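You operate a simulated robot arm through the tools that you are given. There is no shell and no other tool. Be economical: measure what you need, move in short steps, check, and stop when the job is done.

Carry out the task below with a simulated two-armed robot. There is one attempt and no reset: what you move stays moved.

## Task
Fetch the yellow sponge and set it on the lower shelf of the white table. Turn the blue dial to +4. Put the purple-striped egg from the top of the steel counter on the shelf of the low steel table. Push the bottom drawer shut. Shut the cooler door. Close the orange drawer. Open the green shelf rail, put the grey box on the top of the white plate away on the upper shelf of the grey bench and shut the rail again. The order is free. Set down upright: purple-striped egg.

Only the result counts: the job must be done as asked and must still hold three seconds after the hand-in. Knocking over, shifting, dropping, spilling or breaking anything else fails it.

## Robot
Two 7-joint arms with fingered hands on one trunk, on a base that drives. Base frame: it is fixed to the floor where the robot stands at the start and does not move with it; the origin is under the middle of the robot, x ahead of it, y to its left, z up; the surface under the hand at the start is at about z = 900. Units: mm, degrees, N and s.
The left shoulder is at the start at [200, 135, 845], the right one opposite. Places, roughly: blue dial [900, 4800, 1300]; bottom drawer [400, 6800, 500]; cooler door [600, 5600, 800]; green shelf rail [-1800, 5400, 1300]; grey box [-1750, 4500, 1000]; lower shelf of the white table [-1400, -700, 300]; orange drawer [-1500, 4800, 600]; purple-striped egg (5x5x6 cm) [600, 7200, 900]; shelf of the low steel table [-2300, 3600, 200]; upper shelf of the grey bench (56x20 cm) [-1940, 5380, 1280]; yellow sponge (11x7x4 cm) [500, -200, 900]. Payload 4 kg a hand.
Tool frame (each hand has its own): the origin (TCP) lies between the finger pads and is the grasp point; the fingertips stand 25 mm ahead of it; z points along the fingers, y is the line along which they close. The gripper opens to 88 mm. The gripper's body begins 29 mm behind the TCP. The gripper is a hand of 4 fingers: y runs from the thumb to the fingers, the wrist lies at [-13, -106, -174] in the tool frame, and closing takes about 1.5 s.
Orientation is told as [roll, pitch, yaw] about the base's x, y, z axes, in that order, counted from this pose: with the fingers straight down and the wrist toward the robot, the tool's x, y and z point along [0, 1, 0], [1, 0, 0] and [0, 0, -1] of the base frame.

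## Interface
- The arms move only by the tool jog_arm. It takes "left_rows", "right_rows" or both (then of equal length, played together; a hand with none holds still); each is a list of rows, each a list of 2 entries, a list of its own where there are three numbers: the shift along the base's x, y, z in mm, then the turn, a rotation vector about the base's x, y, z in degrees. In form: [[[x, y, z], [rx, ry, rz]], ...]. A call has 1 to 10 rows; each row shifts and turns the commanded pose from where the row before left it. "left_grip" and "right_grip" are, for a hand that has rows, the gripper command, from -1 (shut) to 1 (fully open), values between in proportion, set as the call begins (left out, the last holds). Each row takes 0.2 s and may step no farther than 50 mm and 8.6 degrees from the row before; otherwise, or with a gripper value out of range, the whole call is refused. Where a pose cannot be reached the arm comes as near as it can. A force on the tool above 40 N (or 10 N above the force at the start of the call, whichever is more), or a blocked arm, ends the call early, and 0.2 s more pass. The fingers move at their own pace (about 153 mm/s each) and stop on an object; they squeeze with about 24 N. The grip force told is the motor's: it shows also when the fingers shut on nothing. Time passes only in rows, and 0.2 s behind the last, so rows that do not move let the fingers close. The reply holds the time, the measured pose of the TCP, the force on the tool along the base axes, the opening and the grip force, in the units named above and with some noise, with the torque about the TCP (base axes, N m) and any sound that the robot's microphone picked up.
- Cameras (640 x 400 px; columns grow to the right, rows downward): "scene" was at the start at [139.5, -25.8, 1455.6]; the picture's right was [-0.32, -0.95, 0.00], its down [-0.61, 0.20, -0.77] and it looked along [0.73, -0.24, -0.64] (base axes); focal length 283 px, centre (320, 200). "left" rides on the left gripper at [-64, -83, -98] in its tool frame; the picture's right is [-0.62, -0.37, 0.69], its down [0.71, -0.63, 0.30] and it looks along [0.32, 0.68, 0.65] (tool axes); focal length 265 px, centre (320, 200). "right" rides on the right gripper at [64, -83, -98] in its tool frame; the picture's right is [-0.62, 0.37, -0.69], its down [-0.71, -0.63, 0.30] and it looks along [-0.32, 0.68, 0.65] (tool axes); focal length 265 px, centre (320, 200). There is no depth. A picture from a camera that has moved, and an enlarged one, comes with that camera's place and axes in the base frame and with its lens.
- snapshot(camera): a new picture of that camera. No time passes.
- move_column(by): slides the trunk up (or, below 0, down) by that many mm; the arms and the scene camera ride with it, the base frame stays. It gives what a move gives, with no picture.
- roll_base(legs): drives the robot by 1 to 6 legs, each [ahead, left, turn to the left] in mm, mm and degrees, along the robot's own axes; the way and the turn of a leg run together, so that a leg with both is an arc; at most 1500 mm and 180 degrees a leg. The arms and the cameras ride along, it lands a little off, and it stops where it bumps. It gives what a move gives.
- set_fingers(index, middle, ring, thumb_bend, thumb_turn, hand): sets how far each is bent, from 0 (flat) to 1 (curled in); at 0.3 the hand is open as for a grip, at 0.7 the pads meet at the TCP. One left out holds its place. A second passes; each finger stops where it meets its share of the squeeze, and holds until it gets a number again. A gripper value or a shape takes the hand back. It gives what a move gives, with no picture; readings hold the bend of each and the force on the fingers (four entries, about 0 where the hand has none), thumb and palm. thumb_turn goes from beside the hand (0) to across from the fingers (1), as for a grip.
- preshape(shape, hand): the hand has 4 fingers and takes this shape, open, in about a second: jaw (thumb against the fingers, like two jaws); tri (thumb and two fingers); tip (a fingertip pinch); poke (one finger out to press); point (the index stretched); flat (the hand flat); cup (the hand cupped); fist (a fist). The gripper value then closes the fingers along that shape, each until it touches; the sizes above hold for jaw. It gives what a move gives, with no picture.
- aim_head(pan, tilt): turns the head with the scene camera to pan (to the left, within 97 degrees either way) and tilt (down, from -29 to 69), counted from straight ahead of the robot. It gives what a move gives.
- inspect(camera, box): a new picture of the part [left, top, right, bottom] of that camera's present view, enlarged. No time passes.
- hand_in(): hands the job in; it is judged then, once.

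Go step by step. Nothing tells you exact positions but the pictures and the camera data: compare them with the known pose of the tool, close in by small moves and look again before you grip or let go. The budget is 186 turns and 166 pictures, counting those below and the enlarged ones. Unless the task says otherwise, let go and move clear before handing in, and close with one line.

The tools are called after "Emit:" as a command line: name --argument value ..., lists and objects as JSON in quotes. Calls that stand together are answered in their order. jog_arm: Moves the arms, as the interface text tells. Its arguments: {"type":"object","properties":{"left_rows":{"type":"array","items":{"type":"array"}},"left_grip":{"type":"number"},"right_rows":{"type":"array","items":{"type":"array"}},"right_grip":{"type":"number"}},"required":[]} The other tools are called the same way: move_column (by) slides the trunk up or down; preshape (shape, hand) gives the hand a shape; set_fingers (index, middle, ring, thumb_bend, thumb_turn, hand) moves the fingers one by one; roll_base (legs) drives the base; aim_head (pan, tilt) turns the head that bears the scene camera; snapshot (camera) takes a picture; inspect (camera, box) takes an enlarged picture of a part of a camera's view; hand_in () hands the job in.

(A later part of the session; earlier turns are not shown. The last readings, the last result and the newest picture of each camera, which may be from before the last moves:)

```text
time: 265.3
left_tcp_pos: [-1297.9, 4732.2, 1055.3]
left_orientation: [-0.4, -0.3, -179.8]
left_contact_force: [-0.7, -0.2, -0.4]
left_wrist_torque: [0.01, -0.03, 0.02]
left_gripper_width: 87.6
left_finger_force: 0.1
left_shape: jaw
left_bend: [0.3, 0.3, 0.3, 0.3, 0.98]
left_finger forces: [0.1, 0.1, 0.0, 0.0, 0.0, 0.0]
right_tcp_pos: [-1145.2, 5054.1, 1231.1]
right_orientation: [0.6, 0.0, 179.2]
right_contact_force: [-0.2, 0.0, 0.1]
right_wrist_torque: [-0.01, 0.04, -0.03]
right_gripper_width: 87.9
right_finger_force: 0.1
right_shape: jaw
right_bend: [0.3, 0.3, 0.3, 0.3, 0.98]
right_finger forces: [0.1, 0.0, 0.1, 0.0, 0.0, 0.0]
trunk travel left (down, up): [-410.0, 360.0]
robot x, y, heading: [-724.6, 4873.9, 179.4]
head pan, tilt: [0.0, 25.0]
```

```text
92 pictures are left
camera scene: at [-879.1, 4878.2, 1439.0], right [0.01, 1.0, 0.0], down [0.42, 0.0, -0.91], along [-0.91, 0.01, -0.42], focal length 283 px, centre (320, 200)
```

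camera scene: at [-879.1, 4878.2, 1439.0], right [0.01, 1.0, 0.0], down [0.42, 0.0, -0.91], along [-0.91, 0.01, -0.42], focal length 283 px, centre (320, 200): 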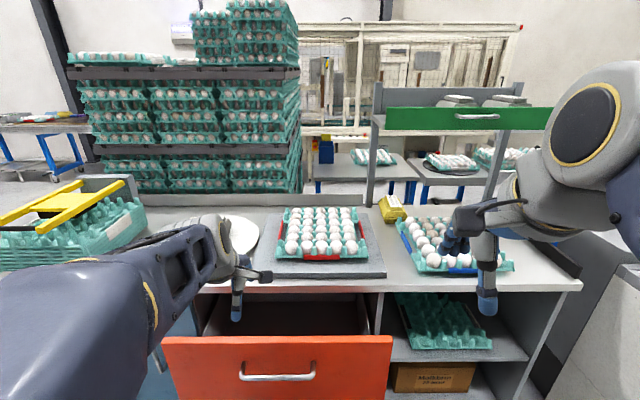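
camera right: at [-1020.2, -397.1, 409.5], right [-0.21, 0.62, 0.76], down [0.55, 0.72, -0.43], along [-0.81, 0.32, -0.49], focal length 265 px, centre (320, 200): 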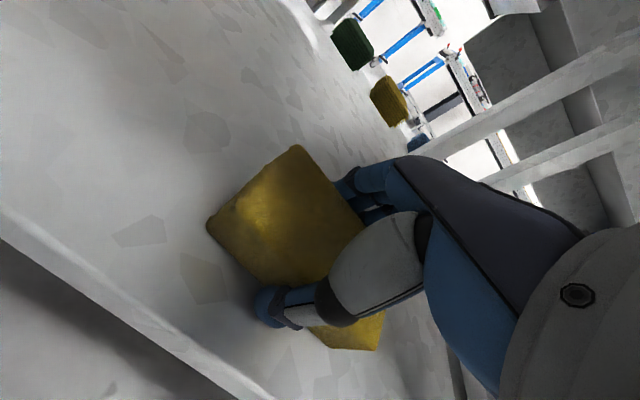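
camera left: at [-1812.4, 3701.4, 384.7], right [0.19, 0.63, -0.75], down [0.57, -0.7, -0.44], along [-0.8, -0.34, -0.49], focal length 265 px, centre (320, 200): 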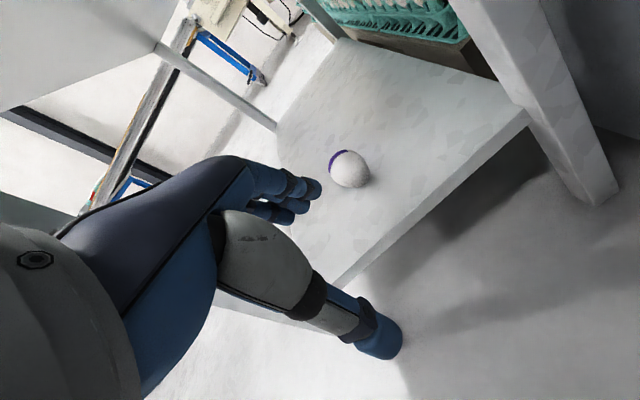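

The bench is in view: the orange drawer stands open, and the green rail with a handle runs along the front of the upper shelf. I zoom in on the rail.

Emit:
inspect --camera "scene" --box '[360, 70, 580, 210]'

```text
2.86 times, centred on (470, 140) of scene
camera zoom: at [-879.1, 4878.2, 1439.0], right [0.01, 1.0, 0.0], down [0.42, 0.0, -0.91], along [-0.91, 0.01, -0.42], focal length 810 px, centre (-109, 371)
```

zoom: 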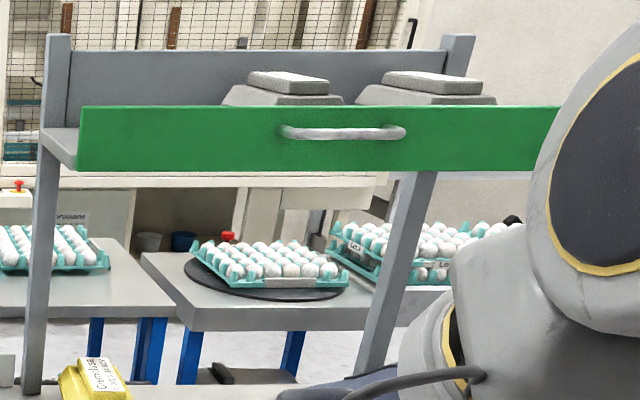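

First I push the orange drawer with the left hand. The front panel is at about x -1485, z 450–696, centre y 4755. I lower the hand in front of it with the fingers forward.

Emit:
jog_arm --left_rows '[[[-10, 2, -40], [0, 8.5, 0]], [[-10, 2, -40], [0, 8.5, 0]], [[-10, 2, -40], [0, 8.5, 0]], [[-10, 2, -40], [0, 8.5, 0]], [[-10, 2, -40], [0, 8.5, 0]], [[-10, 2, -40], [0, 8.5, 0]], [[-10, 2, -40], [0, 8.5, 0]], [[-10, 2, -40], [0, 8.5, 0]], [[-10, 2, -40], [0, 8.5, 0]], [[-10, 2, -40], [0, 8.5, 0]]]' --left_grip -1

Emit:
aim_head --pan 0 --tilt 45

Emit:
snapshot --camera "scene"

```text
time: 266.8
left_tcp_pos: [-1407.5, 4738.8, 813.6]
left_orientation: [-0.7, -58.8, -179.5]
left_contact_force: [-0.6, 1.2, 25.0]
left_wrist_torque: [0.07, -0.7, 0.01]
left_gripper_width: 0.0
left_finger_force: 24.2
left_shape: jaw
left_bend: [0.7, 0.7, 0.7, 0.42, 1.0]
left_finger forces: [0.0, 0.0, 0.0, 0.0, 24.4, 0.0]
left hand out of reach, approached as far as the arm can: row 3, 4
right_tcp_pos: [-1144.7, 5052.7, 1232.9]
right_orientation: [0.6, 0.0, 179.4]
right_contact_force: [-0.5, 0.0, 0.1]
right_wrist_torque: [0.0, -0.04, -0.02]
right_gripper_width: 87.8
right_finger_force: 0.0
right_shape: jaw
right_bend: [0.3, 0.3, 0.3, 0.3, 0.98]
right_finger forces: [0.0, 0.1, 0.0, 0.1, 0.0, 0.1]
trunk travel left (down, up): [-410.0, 360.0]
robot x, y, heading: [-726.2, 4874.8, 179.2]
head pan, tilt: [0.0, 25.0]
stopped in row 7 (left hand): the force on the tool passed its limit at 68 N (the readings are from after the stop); the commanded pose is now the measured one
```

```text
time: 267.7
left_tcp_pos: [-1406.8, 4739.6, 813.6]
left_orientation: [-0.7, -58.7, -179.6]
left_contact_force: [-2.0, -0.2, 41.2]
left_wrist_torque: [0.12, -1.17, 0.01]
left_gripper_width: 0.0
left_finger_force: 24.1
left_shape: jaw
left_bend: [0.7, 0.7, 0.7, 0.4, 1.0]
left_finger forces: [0.1, 0.1, 0.0, 0.1, 40.5, 0.0]
right_tcp_pos: [-1145.7, 5053.2, 1231.4]
right_orientation: [0.6, 0.1, 179.3]
right_contact_force: [0.9, 0.0, -0.4]
right_wrist_torque: [0.02, 0.0, -0.01]
right_gripper_width: 87.9
right_finger_force: 0.1
right_shape: jaw
right_bend: [0.3, 0.3, 0.3, 0.3, 0.98]
right_finger forces: [0.1, 0.0, 0.0, 0.0, 0.1, 0.1]
trunk travel left (down, up): [-410.0, 360.0]
robot x, y, heading: [-721.3, 4873.7, 179.4]
head pan, tilt: [0.0, 45.0]
```

```text
90 pictures are left
camera scene: at [-867.4, 4878.3, 1408.9], right [0.01, 1.0, 0.0], down [0.71, -0.01, -0.71], along [-0.71, 0.01, -0.71], focal length 283 px, centre (320, 200)
```

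scene: 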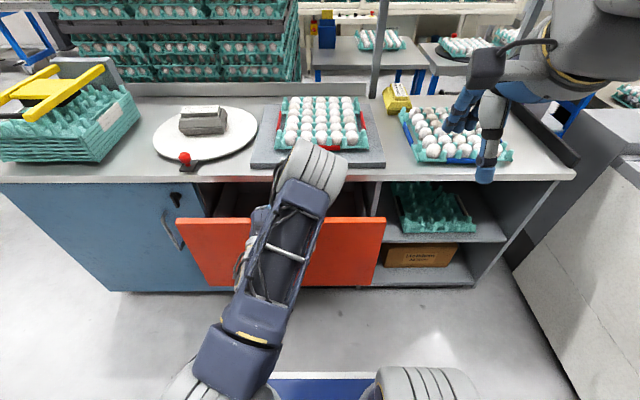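

The thumb touched the drawer's top edge, so the panel top is at about z 785 and x -1417, closer and higher than I thought. I lift, back off and come down in front of it.

Emit:
jog_arm --left_rows '[[[0, 0, 20], [0, 0, 0]], [[0, 0, 30], [0, 0, 0]], [[10, 0, 20], [0, 0, 0]]]'

Emit:
roll_base --legs '[[-120, 0, 0]]'

Emit:
move_column --by -150

Emit:
jog_arm --left_rows '[[[-5, 0, -20], [0, 7, 0]], [[-5, 0, -20], [0, 7, 0]], [[-5, 0, -20], [0, 7, 0]], [[0, 0, -20], [0, 7, 0]]]'

Emit:
snapshot --camera "scene"

```text
time: 268.5
left_tcp_pos: [-1397.4, 4738.3, 879.0]
left_orientation: [-0.7, -58.2, -179.5]
left_contact_force: [-0.3, 0.0, 0.0]
left_wrist_torque: [-0.02, -0.03, 0.0]
left_gripper_width: 0.0
left_finger_force: 23.5
left_shape: jaw
left_bend: [0.7, 0.7, 0.7, 0.47, 1.0]
left_finger forces: [0.0, 0.1, 0.1, 0.0, 0.1, 0.0]
right_tcp_pos: [-1146.3, 5053.1, 1230.0]
right_orientation: [0.8, 0.0, 179.2]
right_contact_force: [-0.5, -0.1, 1.2]
right_wrist_torque: [0.0, -0.01, -0.05]
right_gripper_width: 87.6
right_finger_force: 0.1
right_shape: jaw
right_bend: [0.3, 0.3, 0.3, 0.3, 0.98]
right_finger forces: [0.0, 0.0, 0.0, 0.1, 0.0, 0.1]
trunk travel left (down, up): [-410.0, 360.0]
robot x, y, heading: [-722.9, 4871.3, 179.3]
head pan, tilt: [0.0, 45.0]
```

```text
time: 269.7
left_tcp_pos: [-1278.0, 4737.6, 880.0]
left_orientation: [-0.8, -58.3, -179.6]
left_contact_force: [0.5, 0.2, -0.2]
left_wrist_torque: [-0.01, -0.02, -0.03]
left_gripper_width: 0.2
left_finger_force: 23.9
left_shape: jaw
left_bend: [0.7, 0.7, 0.7, 0.47, 1.0]
left_finger forces: [0.1, 0.0, 0.0, 0.0, 0.0, 0.1]
right_tcp_pos: [-1025.2, 5052.5, 1231.3]
right_orientation: [0.7, 0.1, 179.2]
right_contact_force: [1.1, 0.5, -0.1]
right_wrist_torque: [0.03, -0.01, -0.02]
right_gripper_width: 87.8
right_finger_force: 0.1
right_shape: jaw
right_bend: [0.3, 0.3, 0.3, 0.3, 0.98]
right_finger forces: [0.0, 0.1, 0.0, 0.0, 0.0, 0.0]
trunk travel left (down, up): [-410.0, 360.0]
robot x, y, heading: [-604.3, 4872.6, 179.4]
head pan, tilt: [0.0, 45.0]
```

```text
time: 271.5
left_tcp_pos: [-1277.4, 4738.1, 728.3]
left_orientation: [-0.7, -58.3, -179.6]
left_contact_force: [-0.1, 0.0, -0.3]
left_wrist_torque: [-0.02, 0.01, 0.02]
left_gripper_width: 0.3
left_finger_force: 23.9
left_shape: jaw
left_bend: [0.7, 0.7, 0.7, 0.47, 1.0]
left_finger forces: [0.0, 0.1, 0.0, 0.0, 0.0, 0.0]
right_tcp_pos: [-1025.2, 5050.9, 1080.8]
right_orientation: [0.7, 0.0, 179.4]
right_contact_force: [-0.4, -0.3, 0.1]
right_wrist_torque: [0.01, -0.02, -0.03]
right_gripper_width: 87.8
right_finger_force: 0.1
right_shape: jaw
right_bend: [0.3, 0.3, 0.3, 0.3, 0.98]
right_finger forces: [0.0, 0.0, 0.0, 0.1, 0.0, 0.0]
trunk travel left (down, up): [-260.0, 510.0]
robot x, y, heading: [-603.1, 4878.2, 179.2]
head pan, tilt: [0.0, 45.0]
```

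```text
time: 272.5
left_tcp_pos: [-1292.7, 4738.7, 650.6]
left_orientation: [-3.9, -86.4, -176.6]
left_contact_force: [0.3, 0.6, -0.6]
left_wrist_torque: [-0.01, -0.01, -0.01]
left_gripper_width: 0.0
left_finger_force: 23.9
left_shape: jaw
left_bend: [0.7, 0.7, 0.7, 0.47, 1.0]
left_finger forces: [0.0, 0.1, 0.0, 0.0, 0.0, 0.1]
right_tcp_pos: [-1025.6, 5051.2, 1081.3]
right_orientation: [0.7, 0.0, 179.4]
right_contact_force: [-0.3, -0.8, 0.4]
right_wrist_torque: [-0.02, 0.03, 0.03]
right_gripper_width: 87.7
right_finger_force: 0.0
right_shape: jaw
right_bend: [0.3, 0.3, 0.3, 0.3, 0.98]
right_finger forces: [0.0, 0.0, 0.1, 0.0, 0.0, 0.1]
trunk travel left (down, up): [-260.0, 510.0]
robot x, y, heading: [-605.7, 4870.7, 179.3]
head pan, tilt: [0.0, 45.0]
```

```text
89 pictures are left
camera scene: at [-748.3, 4876.9, 1258.6], right [0.01, 1.0, 0.0], down [0.71, -0.01, -0.71], along [-0.71, 0.01, -0.71], focal length 283 px, centre (320, 200)
```

scene: 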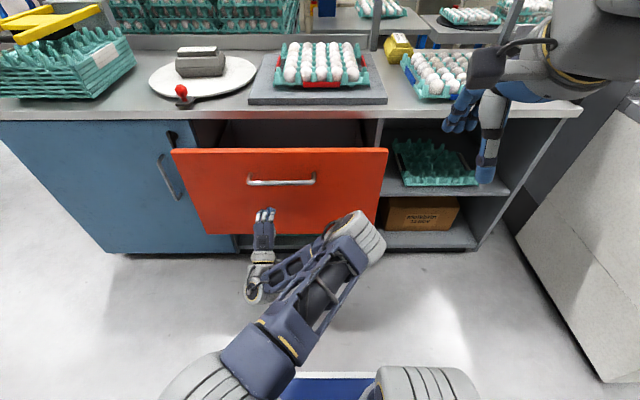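

Now the panel is at x ≈ -1401, z 433–803, and the bench edge at x ≈ -1497. I drive in a bit and push at z 650.

Emit:
roll_base --legs '[[65, 0, 0]]'

Emit:
jog_arm --left_rows '[[[-20, 0, 0], [0, 0, 0]], [[-20, 0, 0], [0, 0, 0]], [[-20, 0, 0], [0, 0, 0]], [[-20, 0, 0], [0, 0, 0]], [[-20, 0, 0], [0, 0, 0]], [[-20, 0, 0], [0, 0, 0]], [[-20, 0, 0], [0, 0, 0]], [[-20, 0, 0], [0, 0, 0]]]'

Emit:
snapshot --camera "scene"

```text
time: 273.4
left_tcp_pos: [-1359.0, 4740.4, 650.1]
left_orientation: [-3.9, -86.3, -176.4]
left_contact_force: [-0.2, -0.3, 0.8]
left_wrist_torque: [-0.02, 0.01, -0.01]
left_gripper_width: 0.0
left_finger_force: 24.5
left_shape: jaw
left_bend: [0.7, 0.7, 0.7, 0.48, 1.0]
left_finger forces: [0.1, 0.0, 0.0, 0.0, 0.0, 0.1]
right_tcp_pos: [-1091.2, 5054.1, 1080.2]
right_orientation: [0.8, 0.0, 179.2]
right_contact_force: [0.0, -1.0, -0.1]
right_wrist_torque: [-0.01, 0.01, -0.01]
right_gripper_width: 87.7
right_finger_force: 0.2
right_shape: jaw
right_bend: [0.3, 0.3, 0.3, 0.3, 0.98]
right_finger forces: [0.1, 0.0, 0.0, 0.0, 0.0, 0.0]
trunk travel left (down, up): [-260.0, 510.0]
robot x, y, heading: [-672.6, 4874.4, 179.2]
head pan, tilt: [0.0, 45.0]
```

```text
time: 275.2
left_tcp_pos: [-1519.0, 4742.8, 649.1]
left_orientation: [-3.6, -86.4, -176.7]
left_contact_force: [0.0, -0.1, 0.3]
left_wrist_torque: [0.0, -0.01, 0.01]
left_gripper_width: 0.0
left_finger_force: 24.1
left_shape: jaw
left_bend: [0.7, 0.7, 0.7, 0.48, 1.0]
left_finger forces: [0.0, 0.0, 0.1, 0.0, 0.0, 0.0]
right_tcp_pos: [-1091.7, 5052.5, 1081.0]
right_orientation: [0.7, 0.0, 179.2]
right_contact_force: [-0.9, 0.5, 0.2]
right_wrist_torque: [-0.04, 0.0, 0.01]
right_gripper_width: 87.7
right_finger_force: 0.2
right_shape: jaw
right_bend: [0.3, 0.3, 0.3, 0.3, 0.98]
right_finger forces: [0.1, 0.1, 0.1, 0.1, 0.0, 0.0]
trunk travel left (down, up): [-260.0, 510.0]
robot x, y, heading: [-670.7, 4874.5, 179.3]
head pan, tilt: [0.0, 45.0]
```

```text
88 pictures are left
camera scene: at [-814.1, 4877.8, 1258.5], right [0.01, 1.0, 0.0], down [0.71, -0.01, -0.71], along [-0.71, 0.01, -0.71], focal length 283 px, centre (320, 200)
```

scene: 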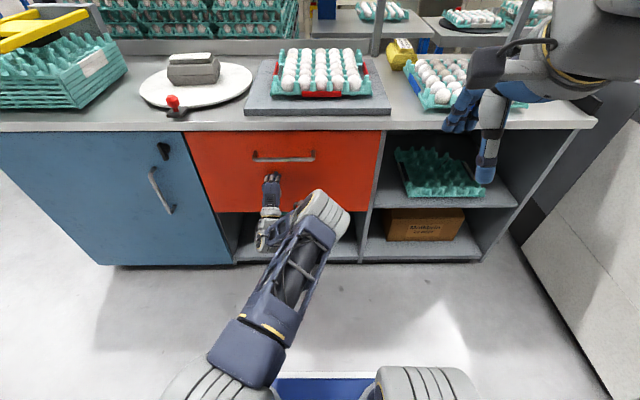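

Emit:
jog_arm --left_rows '[[[-10, 0, 0], [0, 0, 0]], [[-10, 0, 0], [0, 0, 0]], [[-10, 0, 0], [0, 0, 0]], [[-10, 0, 0], [0, 0, 0]], [[-10, 0, 0], [0, 0, 0]]]'

Emit:
inspect --camera "scene" --box '[160, 100, 420, 280]'

```text
time: 275.6
left_tcp_pos: [-1523.0, 4742.0, 651.6]
left_orientation: [-2.3, -87.0, -178.5]
left_contact_force: [19.2, 0.9, 4.3]
left_wrist_torque: [0.01, 0.04, -0.04]
left_gripper_width: 0.0
left_finger_force: 24.0
left_shape: jaw
left_bend: [0.7, 0.7, 0.7, 0.48, 1.0]
left_finger forces: [18.6, 0.0, 0.1, 0.0, 0.1, 0.0]
right_tcp_pos: [-1090.6, 5053.0, 1080.2]
right_orientation: [0.6, 0.0, 179.2]
right_contact_force: [-1.0, -0.7, 0.5]
right_wrist_torque: [0.02, 0.01, -0.01]
right_gripper_width: 87.7
right_finger_force: 0.1
right_shape: jaw
right_bend: [0.3, 0.3, 0.3, 0.3, 0.98]
right_finger forces: [0.0, 0.0, 0.1, 0.1, 0.1, 0.0]
trunk travel left (down, up): [-260.0, 510.0]
robot x, y, heading: [-669.1, 4875.1, 179.3]
head pan, tilt: [0.0, 45.0]
stopped in row 1 (left hand): the force on the tool passed its limit at 58 N (the readings are from after the stop); the commanded pose is now the measured one
```

```text
2.22 times, centred on (290, 190) of scene
camera zoom: at [-813.2, 4877.8, 1258.6], right [0.01, 1.0, 0.0], down [0.71, -0.01, -0.71], along [-0.71, 0.01, -0.71], focal length 630 px, centre (387, 222)
```

zoom: 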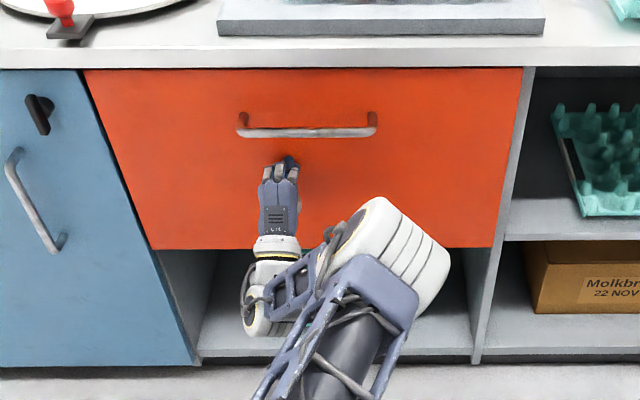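

The orange drawer is shut. I retract, raise the trunk and move in front of the green rail.

Emit:
jog_arm --left_rows '[[[40, 0, 0], [0, 0, 0]], [[40, 0, 0], [0, 0, 0]], [[40, 0, 0], [0, 0, 0]]]'

Emit:
roll_base --legs '[[-200, 0, 0]]'

Emit:
jog_arm --left_rows '[[[10, 0, 15], [0, -8.5, 0]], [[10, 0, 15], [0, -8.5, 0]], [[10, 0, 15], [0, -8.5, 0]], [[10, 0, 15], [0, -8.5, 0]], [[10, 0, 15], [0, -8.5, 0]], [[10, 0, 15], [0, -8.5, 0]], [[10, 0, 15], [0, -8.5, 0]], [[10, 0, 15], [0, -8.5, 0]], [[10, 0, 15], [0, -8.5, 0]], [[10, 0, 15], [0, -8.5, 0]]]' --left_grip 1

Emit:
move_column --by 400

Emit:
roll_base --legs '[[0, -330, 0]]'

Emit:
aim_head --pan -5 --tilt 20

Emit:
snapshot --camera "scene"

```text
time: 276.4
left_tcp_pos: [-1404.1, 4745.0, 649.8]
left_orientation: [-3.1, -87.0, -177.7]
left_contact_force: [-0.6, 0.5, 1.0]
left_wrist_torque: [0.02, -0.02, 0.02]
left_gripper_width: 0.0
left_finger_force: 23.9
left_shape: jaw
left_bend: [0.7, 0.7, 0.7, 0.48, 1.0]
left_finger forces: [0.0, 0.0, 0.0, 0.0, 0.1, 0.0]
right_tcp_pos: [-1091.2, 5053.2, 1080.1]
right_orientation: [0.7, 0.1, 179.3]
right_contact_force: [-0.1, -0.6, -0.1]
right_wrist_torque: [0.01, 0.0, -0.02]
right_gripper_width: 87.6
right_finger_force: 0.0
right_shape: jaw
right_bend: [0.3, 0.3, 0.3, 0.3, 0.98]
right_finger forces: [0.0, 0.0, 0.0, 0.0, 0.1, 0.0]
trunk travel left (down, up): [-260.0, 510.0]
robot x, y, heading: [-674.8, 4877.9, 179.7]
head pan, tilt: [0.0, 45.0]
```

```text
time: 278.0
left_tcp_pos: [-1199.0, 4741.6, 649.6]
left_orientation: [-3.0, -86.8, -177.4]
left_contact_force: [0.1, 0.3, 0.6]
left_wrist_torque: [-0.02, 0.0, 0.0]
left_gripper_width: 0.0
left_finger_force: 23.9
left_shape: jaw
left_bend: [0.7, 0.7, 0.7, 0.48, 1.0]
left_finger forces: [0.0, 0.0, 0.0, 0.0, 0.0, 0.1]
right_tcp_pos: [-886.7, 5049.8, 1079.9]
right_orientation: [0.7, -0.1, 179.4]
right_contact_force: [0.9, -0.1, -0.2]
right_wrist_torque: [0.01, 0.01, 0.0]
right_gripper_width: 87.7
right_finger_force: 0.0
right_shape: jaw
right_bend: [0.3, 0.3, 0.3, 0.3, 0.98]
right_finger forces: [0.0, 0.0, 0.0, 0.1, 0.1, 0.0]
trunk travel left (down, up): [-260.0, 510.0]
robot x, y, heading: [-467.2, 4872.1, 179.3]
head pan, tilt: [0.0, 45.0]
```

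```text
time: 280.2
left_tcp_pos: [-1104.3, 4757.1, 781.2]
left_orientation: [-0.1, -4.0, 178.3]
left_contact_force: [0.8, 1.1, 1.3]
left_wrist_torque: [-0.1, 0.03, 0.02]
left_gripper_width: 87.9
left_finger_force: 0.0
left_shape: jaw
left_bend: [0.3, 0.3, 0.3, 0.3, 0.98]
left_finger forces: [0.1, 0.0, 0.0, 0.0, 0.0, 0.0]
left hand out of reach, approached as far as the arm can: row 10
right_tcp_pos: [-889.4, 5050.0, 1081.8]
right_orientation: [0.7, 0.0, 179.4]
right_contact_force: [-1.3, -0.2, -0.2]
right_wrist_torque: [-0.01, 0.0, 0.01]
right_gripper_width: 88.0
right_finger_force: 0.0
right_shape: jaw
right_bend: [0.3, 0.3, 0.3, 0.3, 0.98]
right_finger forces: [0.0, 0.0, 0.0, 0.0, 0.1, 0.0]
trunk travel left (down, up): [-260.0, 510.0]
robot x, y, heading: [-465.5, 4873.1, 179.3]
head pan, tilt: [0.0, 45.0]
```

```text
time: 284.1
left_tcp_pos: [-1104.3, 4743.1, 1180.5]
left_orientation: [-0.2, -4.0, 179.9]
left_contact_force: [0.5, 0.7, 0.1]
left_wrist_torque: [-0.01, -0.03, -0.01]
left_gripper_width: 87.8
left_finger_force: 0.0
left_shape: jaw
left_bend: [0.3, 0.3, 0.3, 0.3, 0.98]
left_finger forces: [0.0, 0.1, 0.0, 0.0, 0.0, 0.0]
right_tcp_pos: [-887.4, 5049.0, 1479.9]
right_orientation: [0.6, 0.0, 179.4]
right_contact_force: [0.0, -0.3, -1.0]
right_wrist_torque: [-0.02, -0.01, 0.01]
right_gripper_width: 87.7
right_finger_force: 0.0
right_shape: jaw
right_bend: [0.3, 0.3, 0.3, 0.3, 0.98]
right_finger forces: [0.0, 0.0, 0.1, 0.0, 0.1, 0.0]
trunk travel left (down, up): [-660.0, 110.0]
robot x, y, heading: [-470.9, 4872.5, 179.7]
head pan, tilt: [0.0, 45.0]
```

```text
time: 286.3
left_tcp_pos: [-1101.8, 5088.9, 1181.6]
left_orientation: [-0.2, -3.9, 179.5]
left_contact_force: [0.5, -0.6, 0.0]
left_wrist_torque: [-0.01, 0.01, -0.02]
left_gripper_width: 88.1
left_finger_force: 0.1
left_shape: jaw
left_bend: [0.3, 0.3, 0.3, 0.3, 0.98]
left_finger forces: [0.0, 0.1, 0.0, 0.1, 0.0, 0.0]
right_tcp_pos: [-881.1, 5394.5, 1480.6]
right_orientation: [0.7, 0.0, 178.9]
right_contact_force: [0.1, 0.1, 0.9]
right_wrist_torque: [-0.01, -0.01, -0.04]
right_gripper_width: 88.0
right_finger_force: 0.1
right_shape: jaw
right_bend: [0.3, 0.3, 0.3, 0.3, 0.98]
right_finger forces: [0.0, 0.0, 0.0, 0.0, 0.0, 0.0]
trunk travel left (down, up): [-660.0, 110.0]
robot x, y, heading: [-463.8, 5216.0, 179.0]
head pan, tilt: [0.0, 45.0]
```

```text
time: 287.2
left_tcp_pos: [-1102.2, 5089.5, 1181.0]
left_orientation: [-0.2, -4.0, 179.5]
left_contact_force: [0.2, -0.5, -0.7]
left_wrist_torque: [0.01, 0.0, 0.03]
left_gripper_width: 87.7
left_finger_force: 0.1
left_shape: jaw
left_bend: [0.3, 0.3, 0.3, 0.3, 0.98]
left_finger forces: [0.1, 0.0, 0.0, 0.0, 0.1, 0.0]
right_tcp_pos: [-881.1, 5393.6, 1480.7]
right_orientation: [0.7, 0.0, 178.9]
right_contact_force: [-0.2, 0.1, 1.1]
right_wrist_torque: [0.03, 0.01, 0.04]
right_gripper_width: 87.9
right_finger_force: 0.1
right_shape: jaw
right_bend: [0.3, 0.3, 0.3, 0.3, 0.98]
right_finger forces: [0.0, 0.1, 0.0, 0.0, 0.0, 0.0]
trunk travel left (down, up): [-660.0, 110.0]
robot x, y, heading: [-464.6, 5216.2, 179.1]
head pan, tilt: [-5.0, 20.0]
```

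```text
86 pictures are left
camera scene: at [-616.9, 5225.5, 1697.1], right [0.1, 0.99, 0.0], down [0.34, -0.04, -0.94], along [-0.93, 0.1, -0.34], focal length 283 px, centre (320, 200)
```

scene: 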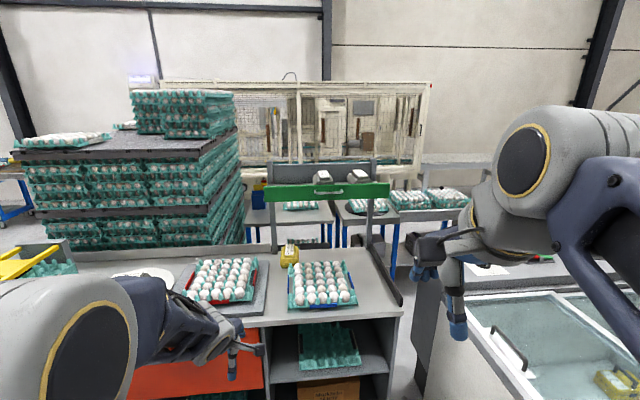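

Emit:
inspect --camera "scene" --box '[250, 150, 400, 270]'

```text
3.33 times, centred on (325, 210) of scene
camera zoom: at [-616.9, 5225.5, 1697.1], right [0.1, 0.99, 0.0], down [0.34, -0.04, -0.94], along [-0.93, 0.1, -0.34], focal length 944 px, centre (303, 167)
```

zoom: 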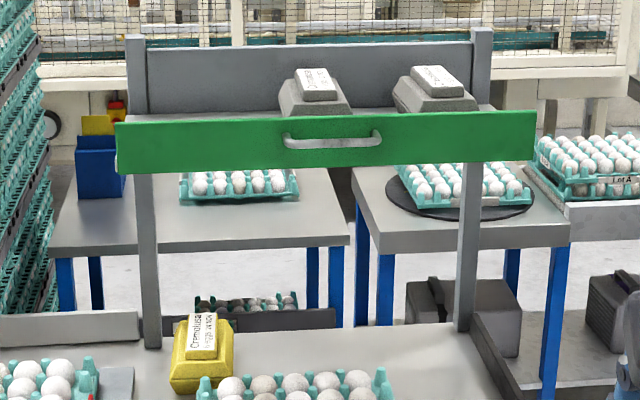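

The handle is at (-1816, 5395, 1300), its bar along y; the rail spans y 5103–5667, z 1265–1335. I tuck the left hand, drive in, and point the right hand forward at handle height.

Emit:
jog_arm --left_rows '[[[38, -10, 20], [0, -1, 0]], [[38, -10, 20], [0, -1, 0]], [[38, -10, 20], [0, -1, 0]], [[38, -10, 20], [0, -1, 0]]]'

Emit:
roll_base --legs '[[540, 0, 0.9]]'

Emit:
jog_arm --right_rows '[[[-18, 0, -8], [0, 8.5, 0]], [[-18, 0, -8], [0, 8.5, 0]], [[-18, 0, -8], [0, 8.5, 0]], [[-18, 0, -8], [0, 8.5, 0]], [[-18, 0, -8], [0, 8.5, 0]], [[-18, 0, -8], [0, 8.5, 0]], [[-18, 0, -8], [0, 8.5, 0]], [[-18, 0, -8], [0, 8.5, 0]], [[-18, 0, -8], [0, 8.5, 0]], [[-18, 0, -8], [0, 8.5, 0]]]' --right_grip 1

Emit:
snapshot --camera "scene"

Emit:
snapshot --camera "right"

```text
time: 288.2
left_tcp_pos: [-959.7, 5054.7, 1253.6]
left_orientation: [-0.6, 0.5, 179.0]
left_contact_force: [1.3, -2.2, 2.0]
left_wrist_torque: [0.09, 0.03, 0.03]
left_gripper_width: 87.5
left_finger_force: 0.1
left_shape: jaw
left_bend: [0.3, 0.3, 0.3, 0.3, 0.98]
left_finger forces: [0.1, 0.0, 0.1, 0.1, 0.0, 0.0]
left hand out of reach, approached as far as the arm can: row 1
right_tcp_pos: [-881.0, 5395.6, 1481.0]
right_orientation: [0.7, 0.0, 178.9]
right_contact_force: [-0.4, -0.1, -0.5]
right_wrist_torque: [-0.02, -0.01, 0.04]
right_gripper_width: 87.9
right_finger_force: 0.1
right_shape: jaw
right_bend: [0.3, 0.3, 0.3, 0.3, 0.98]
right_finger forces: [0.0, 0.1, 0.0, 0.0, 0.0, 0.0]
trunk travel left (down, up): [-660.0, 110.0]
robot x, y, heading: [-464.8, 5212.2, 178.6]
head pan, tilt: [-5.0, 20.0]
```

```text
time: 291.3
left_tcp_pos: [-1495.7, 5046.7, 1256.4]
left_orientation: [-0.3, 0.0, -179.5]
left_contact_force: [-0.1, 0.4, 1.6]
left_wrist_torque: [-0.04, 0.0, -0.02]
left_gripper_width: 87.9
left_finger_force: 0.1
left_shape: jaw
left_bend: [0.3, 0.3, 0.3, 0.3, 0.98]
left_finger forces: [0.0, 0.0, 0.0, 0.0, 0.0, 0.1]
right_tcp_pos: [-1424.6, 5390.4, 1479.6]
right_orientation: [0.7, 0.0, 179.9]
right_contact_force: [0.7, -0.2, -1.2]
right_wrist_torque: [-0.02, 0.01, 0.01]
right_gripper_width: 87.9
right_finger_force: 0.1
right_shape: jaw
right_bend: [0.3, 0.3, 0.3, 0.3, 0.98]
right_finger forces: [0.0, 0.0, 0.1, 0.0, 0.1, 0.1]
trunk travel left (down, up): [-660.0, 110.0]
robot x, y, heading: [-1002.3, 5219.8, -180.1]
head pan, tilt: [-5.0, 20.0]
```

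```text
time: 293.5
left_tcp_pos: [-1495.6, 5048.2, 1256.4]
left_orientation: [-0.3, -0.1, -179.4]
left_contact_force: [0.6, 0.8, 0.1]
left_wrist_torque: [-0.02, 0.0, -0.01]
left_gripper_width: 87.9
left_finger_force: 0.1
left_shape: jaw
left_bend: [0.3, 0.3, 0.3, 0.3, 0.98]
left_finger forces: [0.0, 0.0, 0.1, 0.1, 0.0, 0.0]
right_tcp_pos: [-1621.1, 5397.9, 1420.1]
right_orientation: [1.4, -85.0, 179.4]
right_contact_force: [0.7, 0.4, 0.5]
right_wrist_torque: [-0.01, 0.0, 0.01]
right_gripper_width: 88.0
right_finger_force: 0.1
right_shape: jaw
right_bend: [0.3, 0.3, 0.3, 0.3, 0.98]
right_finger forces: [0.0, 0.0, 0.1, 0.0, 0.1, 0.0]
right hand out of reach, approached as far as the arm can: row 7, 8, 9
trunk travel left (down, up): [-660.0, 110.0]
robot x, y, heading: [-1002.7, 5216.8, -179.9]
head pan, tilt: [-5.0, 20.0]
```

```text
84 pictures are left
camera scene: at [-1155.9, 5227.7, 1697.2], right [0.09, 1.0, 0.0], down [0.34, -0.03, -0.94], along [-0.94, 0.08, -0.34], focal length 283 px, centre (320, 200)
```

scene: 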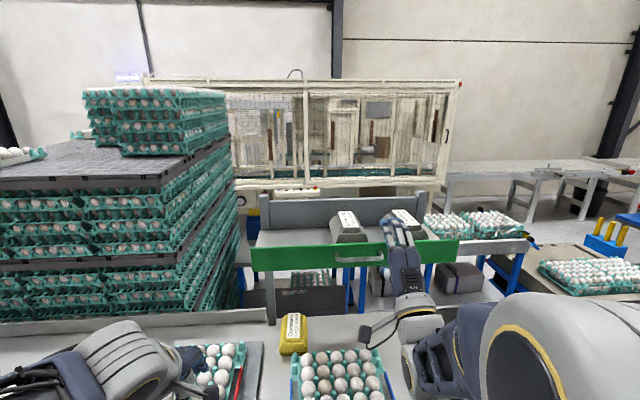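

```text
83 pictures are left
camera right: at [-1514.8, 5333.9, 1344.9], right [0.65, 0.63, 0.43], down [-0.26, 0.71, -0.66], along [-0.71, 0.32, 0.62], focal length 265 px, centre (320, 200)
```

right: 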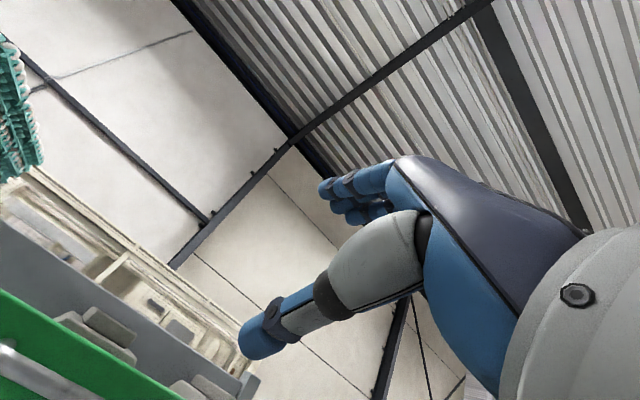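

Emit:
jog_arm --right_rows '[[[-10, -2, -30], [0, 1.2, 0]], [[-10, -2, -30], [0, 1.2, 0]], [[-15, -2, -30], [0, 1.2, 0]], [[-15, -2, -30], [0, 1.2, 0]], [[0, 0, 0], [0, 0, 0]]]'

Emit:
snapshot --camera "right"

```text
time: 294.7
left_tcp_pos: [-1496.0, 5047.0, 1256.8]
left_orientation: [-0.4, 0.0, -179.5]
left_contact_force: [-0.5, 0.4, -0.9]
left_wrist_torque: [-0.05, -0.02, 0.0]
left_gripper_width: 87.7
left_finger_force: 0.0
left_shape: jaw
left_bend: [0.3, 0.3, 0.3, 0.3, 0.98]
left_finger forces: [0.0, 0.0, 0.0, 0.1, 0.0, 0.0]
right_tcp_pos: [-1672.3, 5389.1, 1294.7]
right_orientation: [-4.8, -87.9, -174.3]
right_contact_force: [-0.7, 0.0, 0.5]
right_wrist_torque: [0.0, 0.0, 0.03]
right_gripper_width: 87.7
right_finger_force: 0.1
right_shape: jaw
right_bend: [0.3, 0.3, 0.3, 0.3, 0.98]
right_finger forces: [0.0, 0.0, 0.0, 0.0, 0.0, 0.0]
right hand out of reach, approached as far as the arm can: row 4
trunk travel left (down, up): [-660.0, 110.0]
robot x, y, heading: [-1004.6, 5215.5, -180.0]
head pan, tilt: [-5.0, 20.0]
```

```text
82 pictures are left
camera right: at [-1570.1, 5325.2, 1213.6], right [0.67, 0.63, 0.4], down [-0.29, 0.71, -0.64], along [-0.68, 0.31, 0.66], focal length 265 px, centre (320, 200)
```

right: 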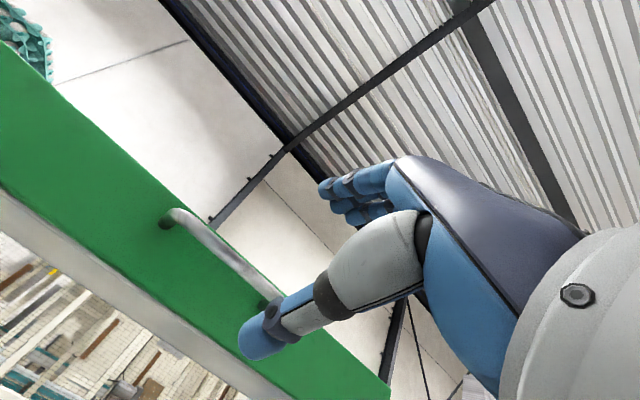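

The bar is at x ≈ -1790, z ≈ 1303. I advance and close the hand on it.

Emit:
jog_arm --right_rows '[[[-30, 0, 3], [0, 0, 0]], [[-30, 0, 3], [0, 0, 0]], [[-25, 0, 2], [0, 0, 0]], [[-20, 0, 0], [0, 0, 0]], [[0, 0, 0], [0, 0, 0]]]'

Emit:
snapshot --camera "right"

```text
time: 295.9
left_tcp_pos: [-1495.3, 5047.7, 1255.6]
left_orientation: [-0.3, 0.1, -179.6]
left_contact_force: [-0.4, -0.3, -0.9]
left_wrist_torque: [-0.01, -0.02, 0.01]
left_gripper_width: 87.8
left_finger_force: 0.0
left_shape: jaw
left_bend: [0.3, 0.3, 0.3, 0.3, 0.98]
left_finger forces: [0.0, 0.0, 0.0, 0.0, 0.1, 0.1]
right_tcp_pos: [-1775.8, 5387.2, 1306.5]
right_orientation: [14.9, -89.8, 165.7]
right_contact_force: [0.4, 0.1, 0.0]
right_wrist_torque: [-0.02, -0.01, -0.02]
right_gripper_width: 87.8
right_finger_force: 0.1
right_shape: jaw
right_bend: [0.3, 0.3, 0.3, 0.3, 0.98]
right_finger forces: [0.1, 0.0, 0.0, 0.1, 0.0, 0.0]
trunk travel left (down, up): [-660.0, 110.0]
robot x, y, heading: [-1005.1, 5217.9, -179.9]
head pan, tilt: [-5.0, 20.0]
```

```text
81 pictures are left
camera right: at [-1675.7, 5323.9, 1223.2], right [0.68, 0.63, 0.37], down [-0.31, 0.71, -0.63], along [-0.66, 0.32, 0.68], focal length 265 px, centre (320, 200)
```

right: 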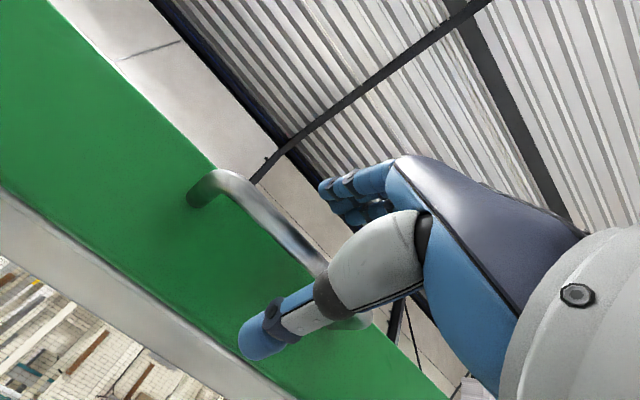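

Emit:
jog_arm --right_rows '[[[-11, 0, -1], [0, 0, 0]], [[0, 0, 0], [0, 0, 0]]]'

Emit:
jog_arm --right_rows '[[[0, 0, 0], [0, 0, 0]], [[0, 0, 0], [0, 0, 0]], [[0, 0, 0], [0, 0, 0]], [[0, 0, 0], [0, 0, 0]], [[0, 0, 0], [0, 0, 0]], [[0, 0, 0], [0, 0, 0]], [[0, 0, 0], [0, 0, 0]], [[0, 0, 0], [0, 0, 0]]]' --right_grip -1

Emit:
snapshot --camera "right"

```text
time: 296.5
left_tcp_pos: [-1495.5, 5048.1, 1255.6]
left_orientation: [-0.3, -0.1, -179.5]
left_contact_force: [-0.6, -1.0, 0.1]
left_wrist_torque: [0.02, 0.0, 0.0]
left_gripper_width: 87.9
left_finger_force: 0.1
left_shape: jaw
left_bend: [0.3, 0.3, 0.3, 0.3, 0.98]
left_finger forces: [0.0, 0.0, 0.1, 0.1, 0.0, 0.0]
right_tcp_pos: [-1786.8, 5387.5, 1306.5]
right_orientation: [14.2, -89.8, 166.5]
right_contact_force: [0.5, 0.4, 0.0]
right_wrist_torque: [0.01, -0.03, -0.03]
right_gripper_width: 87.7
right_finger_force: 0.1
right_shape: jaw
right_bend: [0.3, 0.3, 0.3, 0.3, 0.98]
right_finger forces: [0.0, 0.1, 0.1, 0.0, 0.0, 0.1]
trunk travel left (down, up): [-660.0, 110.0]
robot x, y, heading: [-1001.0, 5219.7, -179.8]
head pan, tilt: [-5.0, 20.0]
```

```text
time: 298.3
left_tcp_pos: [-1495.9, 5047.5, 1254.7]
left_orientation: [-0.3, 0.0, -179.5]
left_contact_force: [0.7, 0.4, 0.3]
left_wrist_torque: [-0.01, 0.03, 0.03]
left_gripper_width: 87.5
left_finger_force: 0.0
left_shape: jaw
left_bend: [0.3, 0.3, 0.3, 0.3, 0.98]
left_finger forces: [0.0, 0.0, 0.1, 0.1, 0.1, 0.0]
right_tcp_pos: [-1785.8, 5387.5, 1306.8]
right_orientation: [10.0, -89.7, 170.7]
right_contact_force: [-3.2, -1.4, -11.5]
right_wrist_torque: [-0.01, 0.06, 0.03]
right_gripper_width: 2.3
right_finger_force: 24.2
right_shape: jaw
right_bend: [0.7, 0.7, 0.7, 0.77, 1.0]
right_finger forces: [0.0, 0.0, 0.0, 0.1, 10.7, 0.0]
trunk travel left (down, up): [-660.0, 110.0]
robot x, y, heading: [-1001.9, 5218.5, -179.9]
head pan, tilt: [-5.0, 20.0]
```

```text
80 pictures are left
camera right: at [-1686.7, 5323.6, 1222.7], right [0.68, 0.63, 0.37], down [-0.31, 0.71, -0.63], along [-0.66, 0.32, 0.68], focal length 265 px, centre (320, 200)
```

right: 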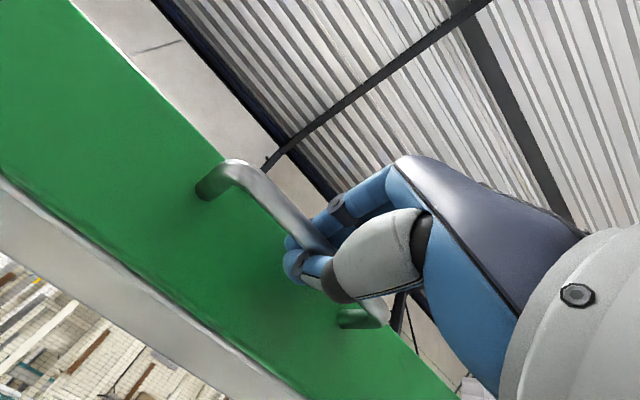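

The fingers closed around behind the bar, hooking it. I try a gentle pull toward the robot to see how the rail opens.

Emit:
jog_arm --right_rows '[[[10, 0, 0], [0, 0, 0]], [[10, 0, 0], [0, 0, 0]], [[10, 0, 0], [0, 0, 0]], [[10, 0, 0], [0, 0, 0]]]'

Emit:
snapshot --camera "right"

Emit:
inspect --camera "scene" --box '[220, 180, 500, 340]'

```text
time: 298.9
left_tcp_pos: [-1498.3, 5047.6, 1254.5]
left_orientation: [-0.4, 0.0, -179.5]
left_contact_force: [-0.5, 0.4, 0.0]
left_wrist_torque: [-0.02, -0.06, 0.02]
left_gripper_width: 87.9
left_finger_force: 0.0
left_shape: jaw
left_bend: [0.3, 0.3, 0.3, 0.3, 0.98]
left_finger forces: [0.0, 0.1, 0.0, 0.0, 0.0, 0.0]
right_tcp_pos: [-1772.1, 5387.1, 1299.5]
right_orientation: [2.3, -88.7, 178.2]
right_contact_force: [-22.0, -0.8, -17.4]
right_wrist_torque: [-0.03, 0.25, 0.02]
right_gripper_width: 3.4
right_finger_force: 23.9
right_shape: jaw
right_bend: [0.7, 0.7, 0.7, 0.73, 1.0]
right_finger forces: [0.1, 0.0, 0.1, 0.0, 32.5, 0.1]
trunk travel left (down, up): [-660.0, 110.0]
robot x, y, heading: [-1000.5, 5219.4, -179.7]
head pan, tilt: [-5.0, 20.0]
stopped in row 3 (right hand): the force on the tool passed its limit at 44 N (the readings are from after the stop); the commanded pose is now the measured one
```

```text
79 pictures are left
camera right: at [-1671.4, 5323.5, 1217.6], right [0.68, 0.63, 0.38], down [-0.3, 0.71, -0.64], along [-0.67, 0.32, 0.67], focal length 265 px, centre (320, 200)
```

right: 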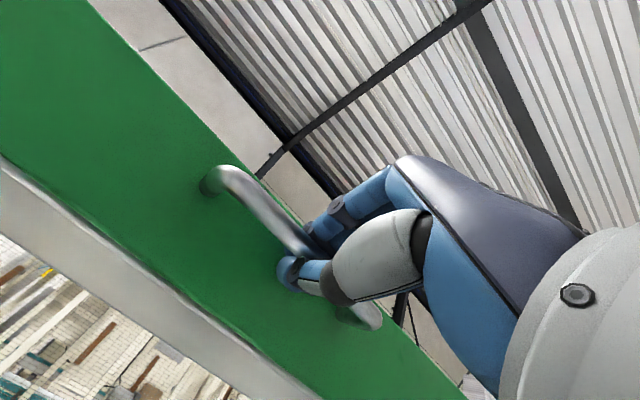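

```text
2.29 times, centred on (360, 260) of scene
camera zoom: at [-1159.1, 5227.4, 1696.9], right [0.09, 1.0, 0.0], down [0.34, -0.03, -0.94], along [-0.94, 0.08, -0.34], focal length 648 px, centre (229, 63)
```

zoom: 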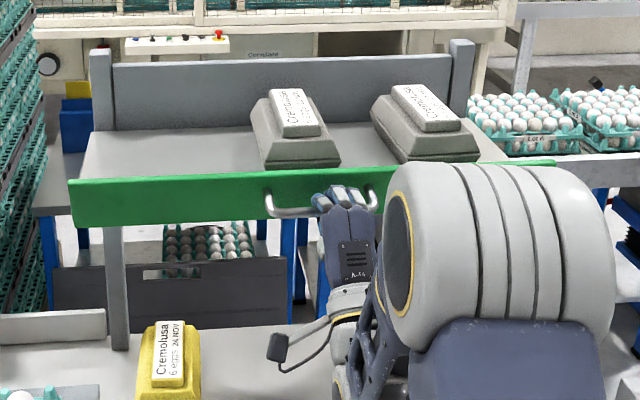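

Pulling outward met resistance, and the rail did not move. I test upward next.

Emit:
jog_arm --right_rows '[[[-8, 0, 6], [0, 0, 0]], [[0, 0, 10], [0, 0, 0]], [[0, 0, 10], [0, 0, 0]], [[0, 0, 10], [0, 0, 0]], [[0, 0, 10], [0, 0, 0]]]'

Emit:
inspect --camera "scene" --box '[220, 180, 500, 340]'

```text
time: 299.6
left_tcp_pos: [-1499.0, 5047.2, 1255.5]
left_orientation: [-0.3, 0.0, -179.5]
left_contact_force: [-0.1, -0.2, 0.9]
left_wrist_torque: [0.03, 0.0, -0.02]
left_gripper_width: 87.8
left_finger_force: 0.1
left_shape: jaw
left_bend: [0.3, 0.3, 0.3, 0.3, 0.98]
left_finger forces: [0.2, 0.0, 0.0, 0.0, 0.0, 0.0]
right_tcp_pos: [-1780.7, 5388.6, 1311.6]
right_orientation: [2.9, -87.7, 177.6]
right_contact_force: [-16.6, 0.0, -19.4]
right_wrist_torque: [-0.04, 0.15, 0.0]
right_gripper_width: 4.1
right_finger_force: 24.5
right_shape: jaw
right_bend: [0.7, 0.7, 0.7, 0.72, 1.0]
right_finger forces: [0.0, 0.0, 0.0, 0.0, 32.3, 0.0]
trunk travel left (down, up): [-660.0, 110.0]
robot x, y, heading: [-1001.4, 5214.5, -179.8]
head pan, tilt: [-5.0, 20.0]
stopped in row 3 (right hand): the force on the tool passed its limit at 42 N (the readings are from after the stop); the commanded pose is now the measured one
```

```text
2.29 times, centred on (360, 260) of scene
camera zoom: at [-1159.1, 5227.4, 1697.0], right [0.09, 1.0, 0.0], down [0.34, -0.03, -0.94], along [-0.94, 0.08, -0.34], focal length 648 px, centre (229, 63)
```

zoom: 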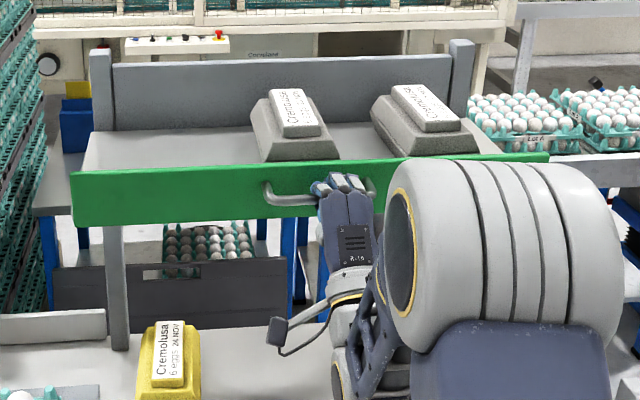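

The rail did shift, to lower in the picture than before. I test it downward.

Emit:
jog_arm --right_rows '[[[0, 0, -10], [0, 0, 0]], [[0, 0, -10], [0, 0, 0]], [[0, 0, -10], [0, 0, 0]], [[0, 0, -10], [0, 0, 0]], [[0, 0, -10], [0, 0, 0]]]'

Emit:
inspect --camera "scene" --box '[220, 180, 500, 340]'

```text
time: 300.8
left_tcp_pos: [-1497.0, 5046.7, 1257.5]
left_orientation: [-0.4, 0.0, -179.6]
left_contact_force: [0.1, 0.5, 0.1]
left_wrist_torque: [-0.02, 0.01, 0.0]
left_gripper_width: 87.8
left_finger_force: 0.1
left_shape: jaw
left_bend: [0.3, 0.3, 0.3, 0.3, 0.98]
left_finger forces: [0.1, 0.0, 0.0, 0.1, 0.1, 0.0]
right_tcp_pos: [-1779.4, 5388.1, 1266.5]
right_orientation: [2.5, -88.6, 178.0]
right_contact_force: [1.7, 0.5, -1.3]
right_wrist_torque: [-0.02, 0.0, -0.05]
right_gripper_width: 1.4
right_finger_force: 24.0
right_shape: jaw
right_bend: [0.7, 0.7, 0.7, 0.76, 1.0]
right_finger forces: [0.0, 2.8, 0.1, 0.0, 0.0, 0.1]
trunk travel left (down, up): [-660.0, 110.0]
robot x, y, heading: [-1003.0, 5218.8, -180.0]
head pan, tilt: [-5.0, 20.0]
```

```text
2.29 times, centred on (360, 260) of scene
camera zoom: at [-1157.0, 5227.3, 1697.1], right [0.09, 1.0, 0.0], down [0.34, -0.03, -0.94], along [-0.94, 0.08, -0.34], focal length 648 px, centre (229, 63)
```

zoom: 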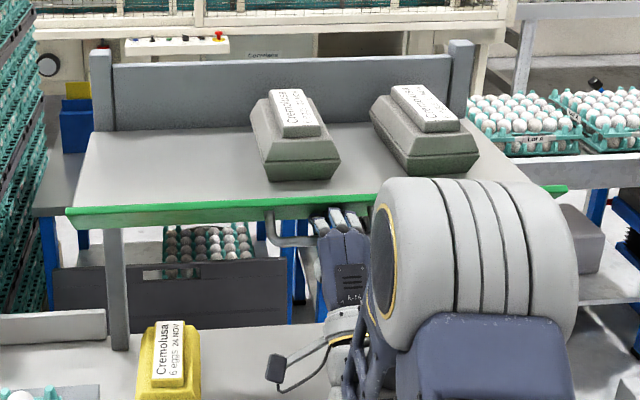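

The rail folds outward and down on a bottom hinge. I keep pressing down until it is fully open.

Emit:
jog_arm --right_rows '[[[3, 0, -10], [0, 0, 0]], [[0, 0, -10], [0, 0, 0]], [[0, 0, -10], [0, 0, 0]], [[-3, 0, -10], [0, 0, 0]], [[-3, 0, -10], [0, 0, 0]]]'

Emit:
inspect --camera "scene" --box '[220, 180, 500, 340]'

```text
time: 302.0
left_tcp_pos: [-1496.5, 5048.0, 1256.9]
left_orientation: [-0.4, 0.0, -179.5]
left_contact_force: [0.1, -0.8, 0.3]
left_wrist_torque: [-0.01, -0.01, 0.03]
left_gripper_width: 88.0
left_finger_force: 0.0
left_shape: jaw
left_bend: [0.3, 0.3, 0.3, 0.3, 0.98]
left_finger forces: [0.0, 0.1, 0.0, 0.1, 0.0, 0.1]
right_tcp_pos: [-1781.9, 5387.1, 1214.2]
right_orientation: [3.6, -88.5, 177.0]
right_contact_force: [1.3, -0.9, 0.1]
right_wrist_torque: [-0.04, 0.18, -0.03]
right_gripper_width: 1.2
right_finger_force: 24.6
right_shape: jaw
right_bend: [0.7, 0.7, 0.7, 0.76, 1.0]
right_finger forces: [4.2, 5.2, 0.0, 0.1, 0.1, 0.0]
trunk travel left (down, up): [-660.0, 110.0]
robot x, y, heading: [-1001.2, 5215.3, -179.9]
head pan, tilt: [-5.0, 20.0]
```

```text
2.29 times, centred on (360, 260) of scene
camera zoom: at [-1157.1, 5227.2, 1697.2], right [0.09, 1.0, 0.0], down [0.34, -0.03, -0.94], along [-0.94, 0.08, -0.34], focal length 648 px, centre (229, 63)
```

zoom: 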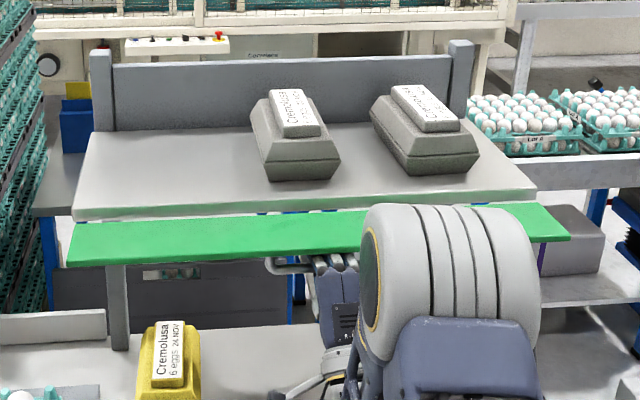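

Emit:
jog_arm --right_rows '[[[-5, 0, -10], [0, 0, 0]], [[-6, 0, -10], [0, 0, 0]], [[-7, 0, -10], [0, 0, 0]]]'

Emit:
inspect --camera "scene" --box '[220, 180, 500, 340]'

Emit:
snapshot --camera "right"

```text
time: 302.7
left_tcp_pos: [-1495.0, 5048.1, 1256.8]
left_orientation: [-0.3, -0.1, -179.5]
left_contact_force: [0.3, -0.8, -0.1]
left_wrist_torque: [0.03, 0.03, 0.01]
left_gripper_width: 87.9
left_finger_force: 0.2
left_shape: jaw
left_bend: [0.3, 0.3, 0.3, 0.3, 0.98]
left_finger forces: [0.0, 0.0, 0.2, 0.0, 0.1, 0.0]
right_tcp_pos: [-1794.5, 5387.9, 1200.4]
right_orientation: [143.9, -89.9, 36.7]
right_contact_force: [4.6, 0.3, 19.1]
right_wrist_torque: [-0.08, -0.24, 0.04]
right_gripper_width: 0.4
right_finger_force: 24.0
right_shape: jaw
right_bend: [0.7, 0.7, 0.7, 0.8, 1.0]
right_finger forces: [16.5, 0.0, 1.3, 0.1, 0.1, 0.0]
trunk travel left (down, up): [-660.0, 110.0]
robot x, y, heading: [-1002.8, 5217.9, -179.9]
head pan, tilt: [-5.0, 20.0]
stopped in row 3 (right hand): the force on the tool passed its limit at 45 N (the readings are from after the stop); the commanded pose is now the measured one
```

```text
2.29 times, centred on (360, 260) of scene
camera zoom: at [-1155.7, 5227.1, 1697.3], right [0.09, 1.0, 0.0], down [0.34, -0.03, -0.94], along [-0.94, 0.08, -0.34], focal length 648 px, centre (229, 63)
```

zoom: 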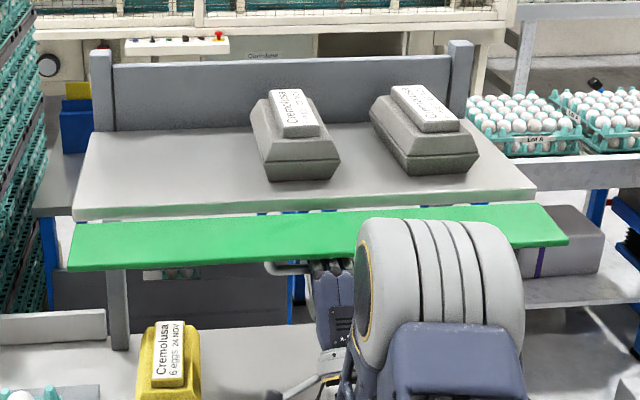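

```text
73 pictures are left
camera right: at [-1695.2, 5324.5, 1116.4], right [0.69, 0.63, 0.37], down [-0.31, 0.71, -0.63], along [-0.66, 0.32, 0.68], focal length 265 px, centre (320, 200)
```

right: 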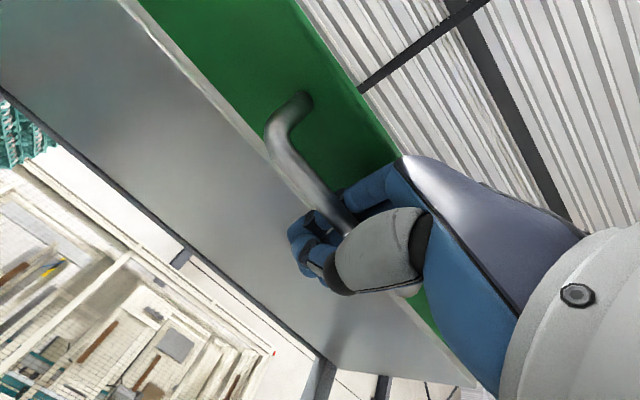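

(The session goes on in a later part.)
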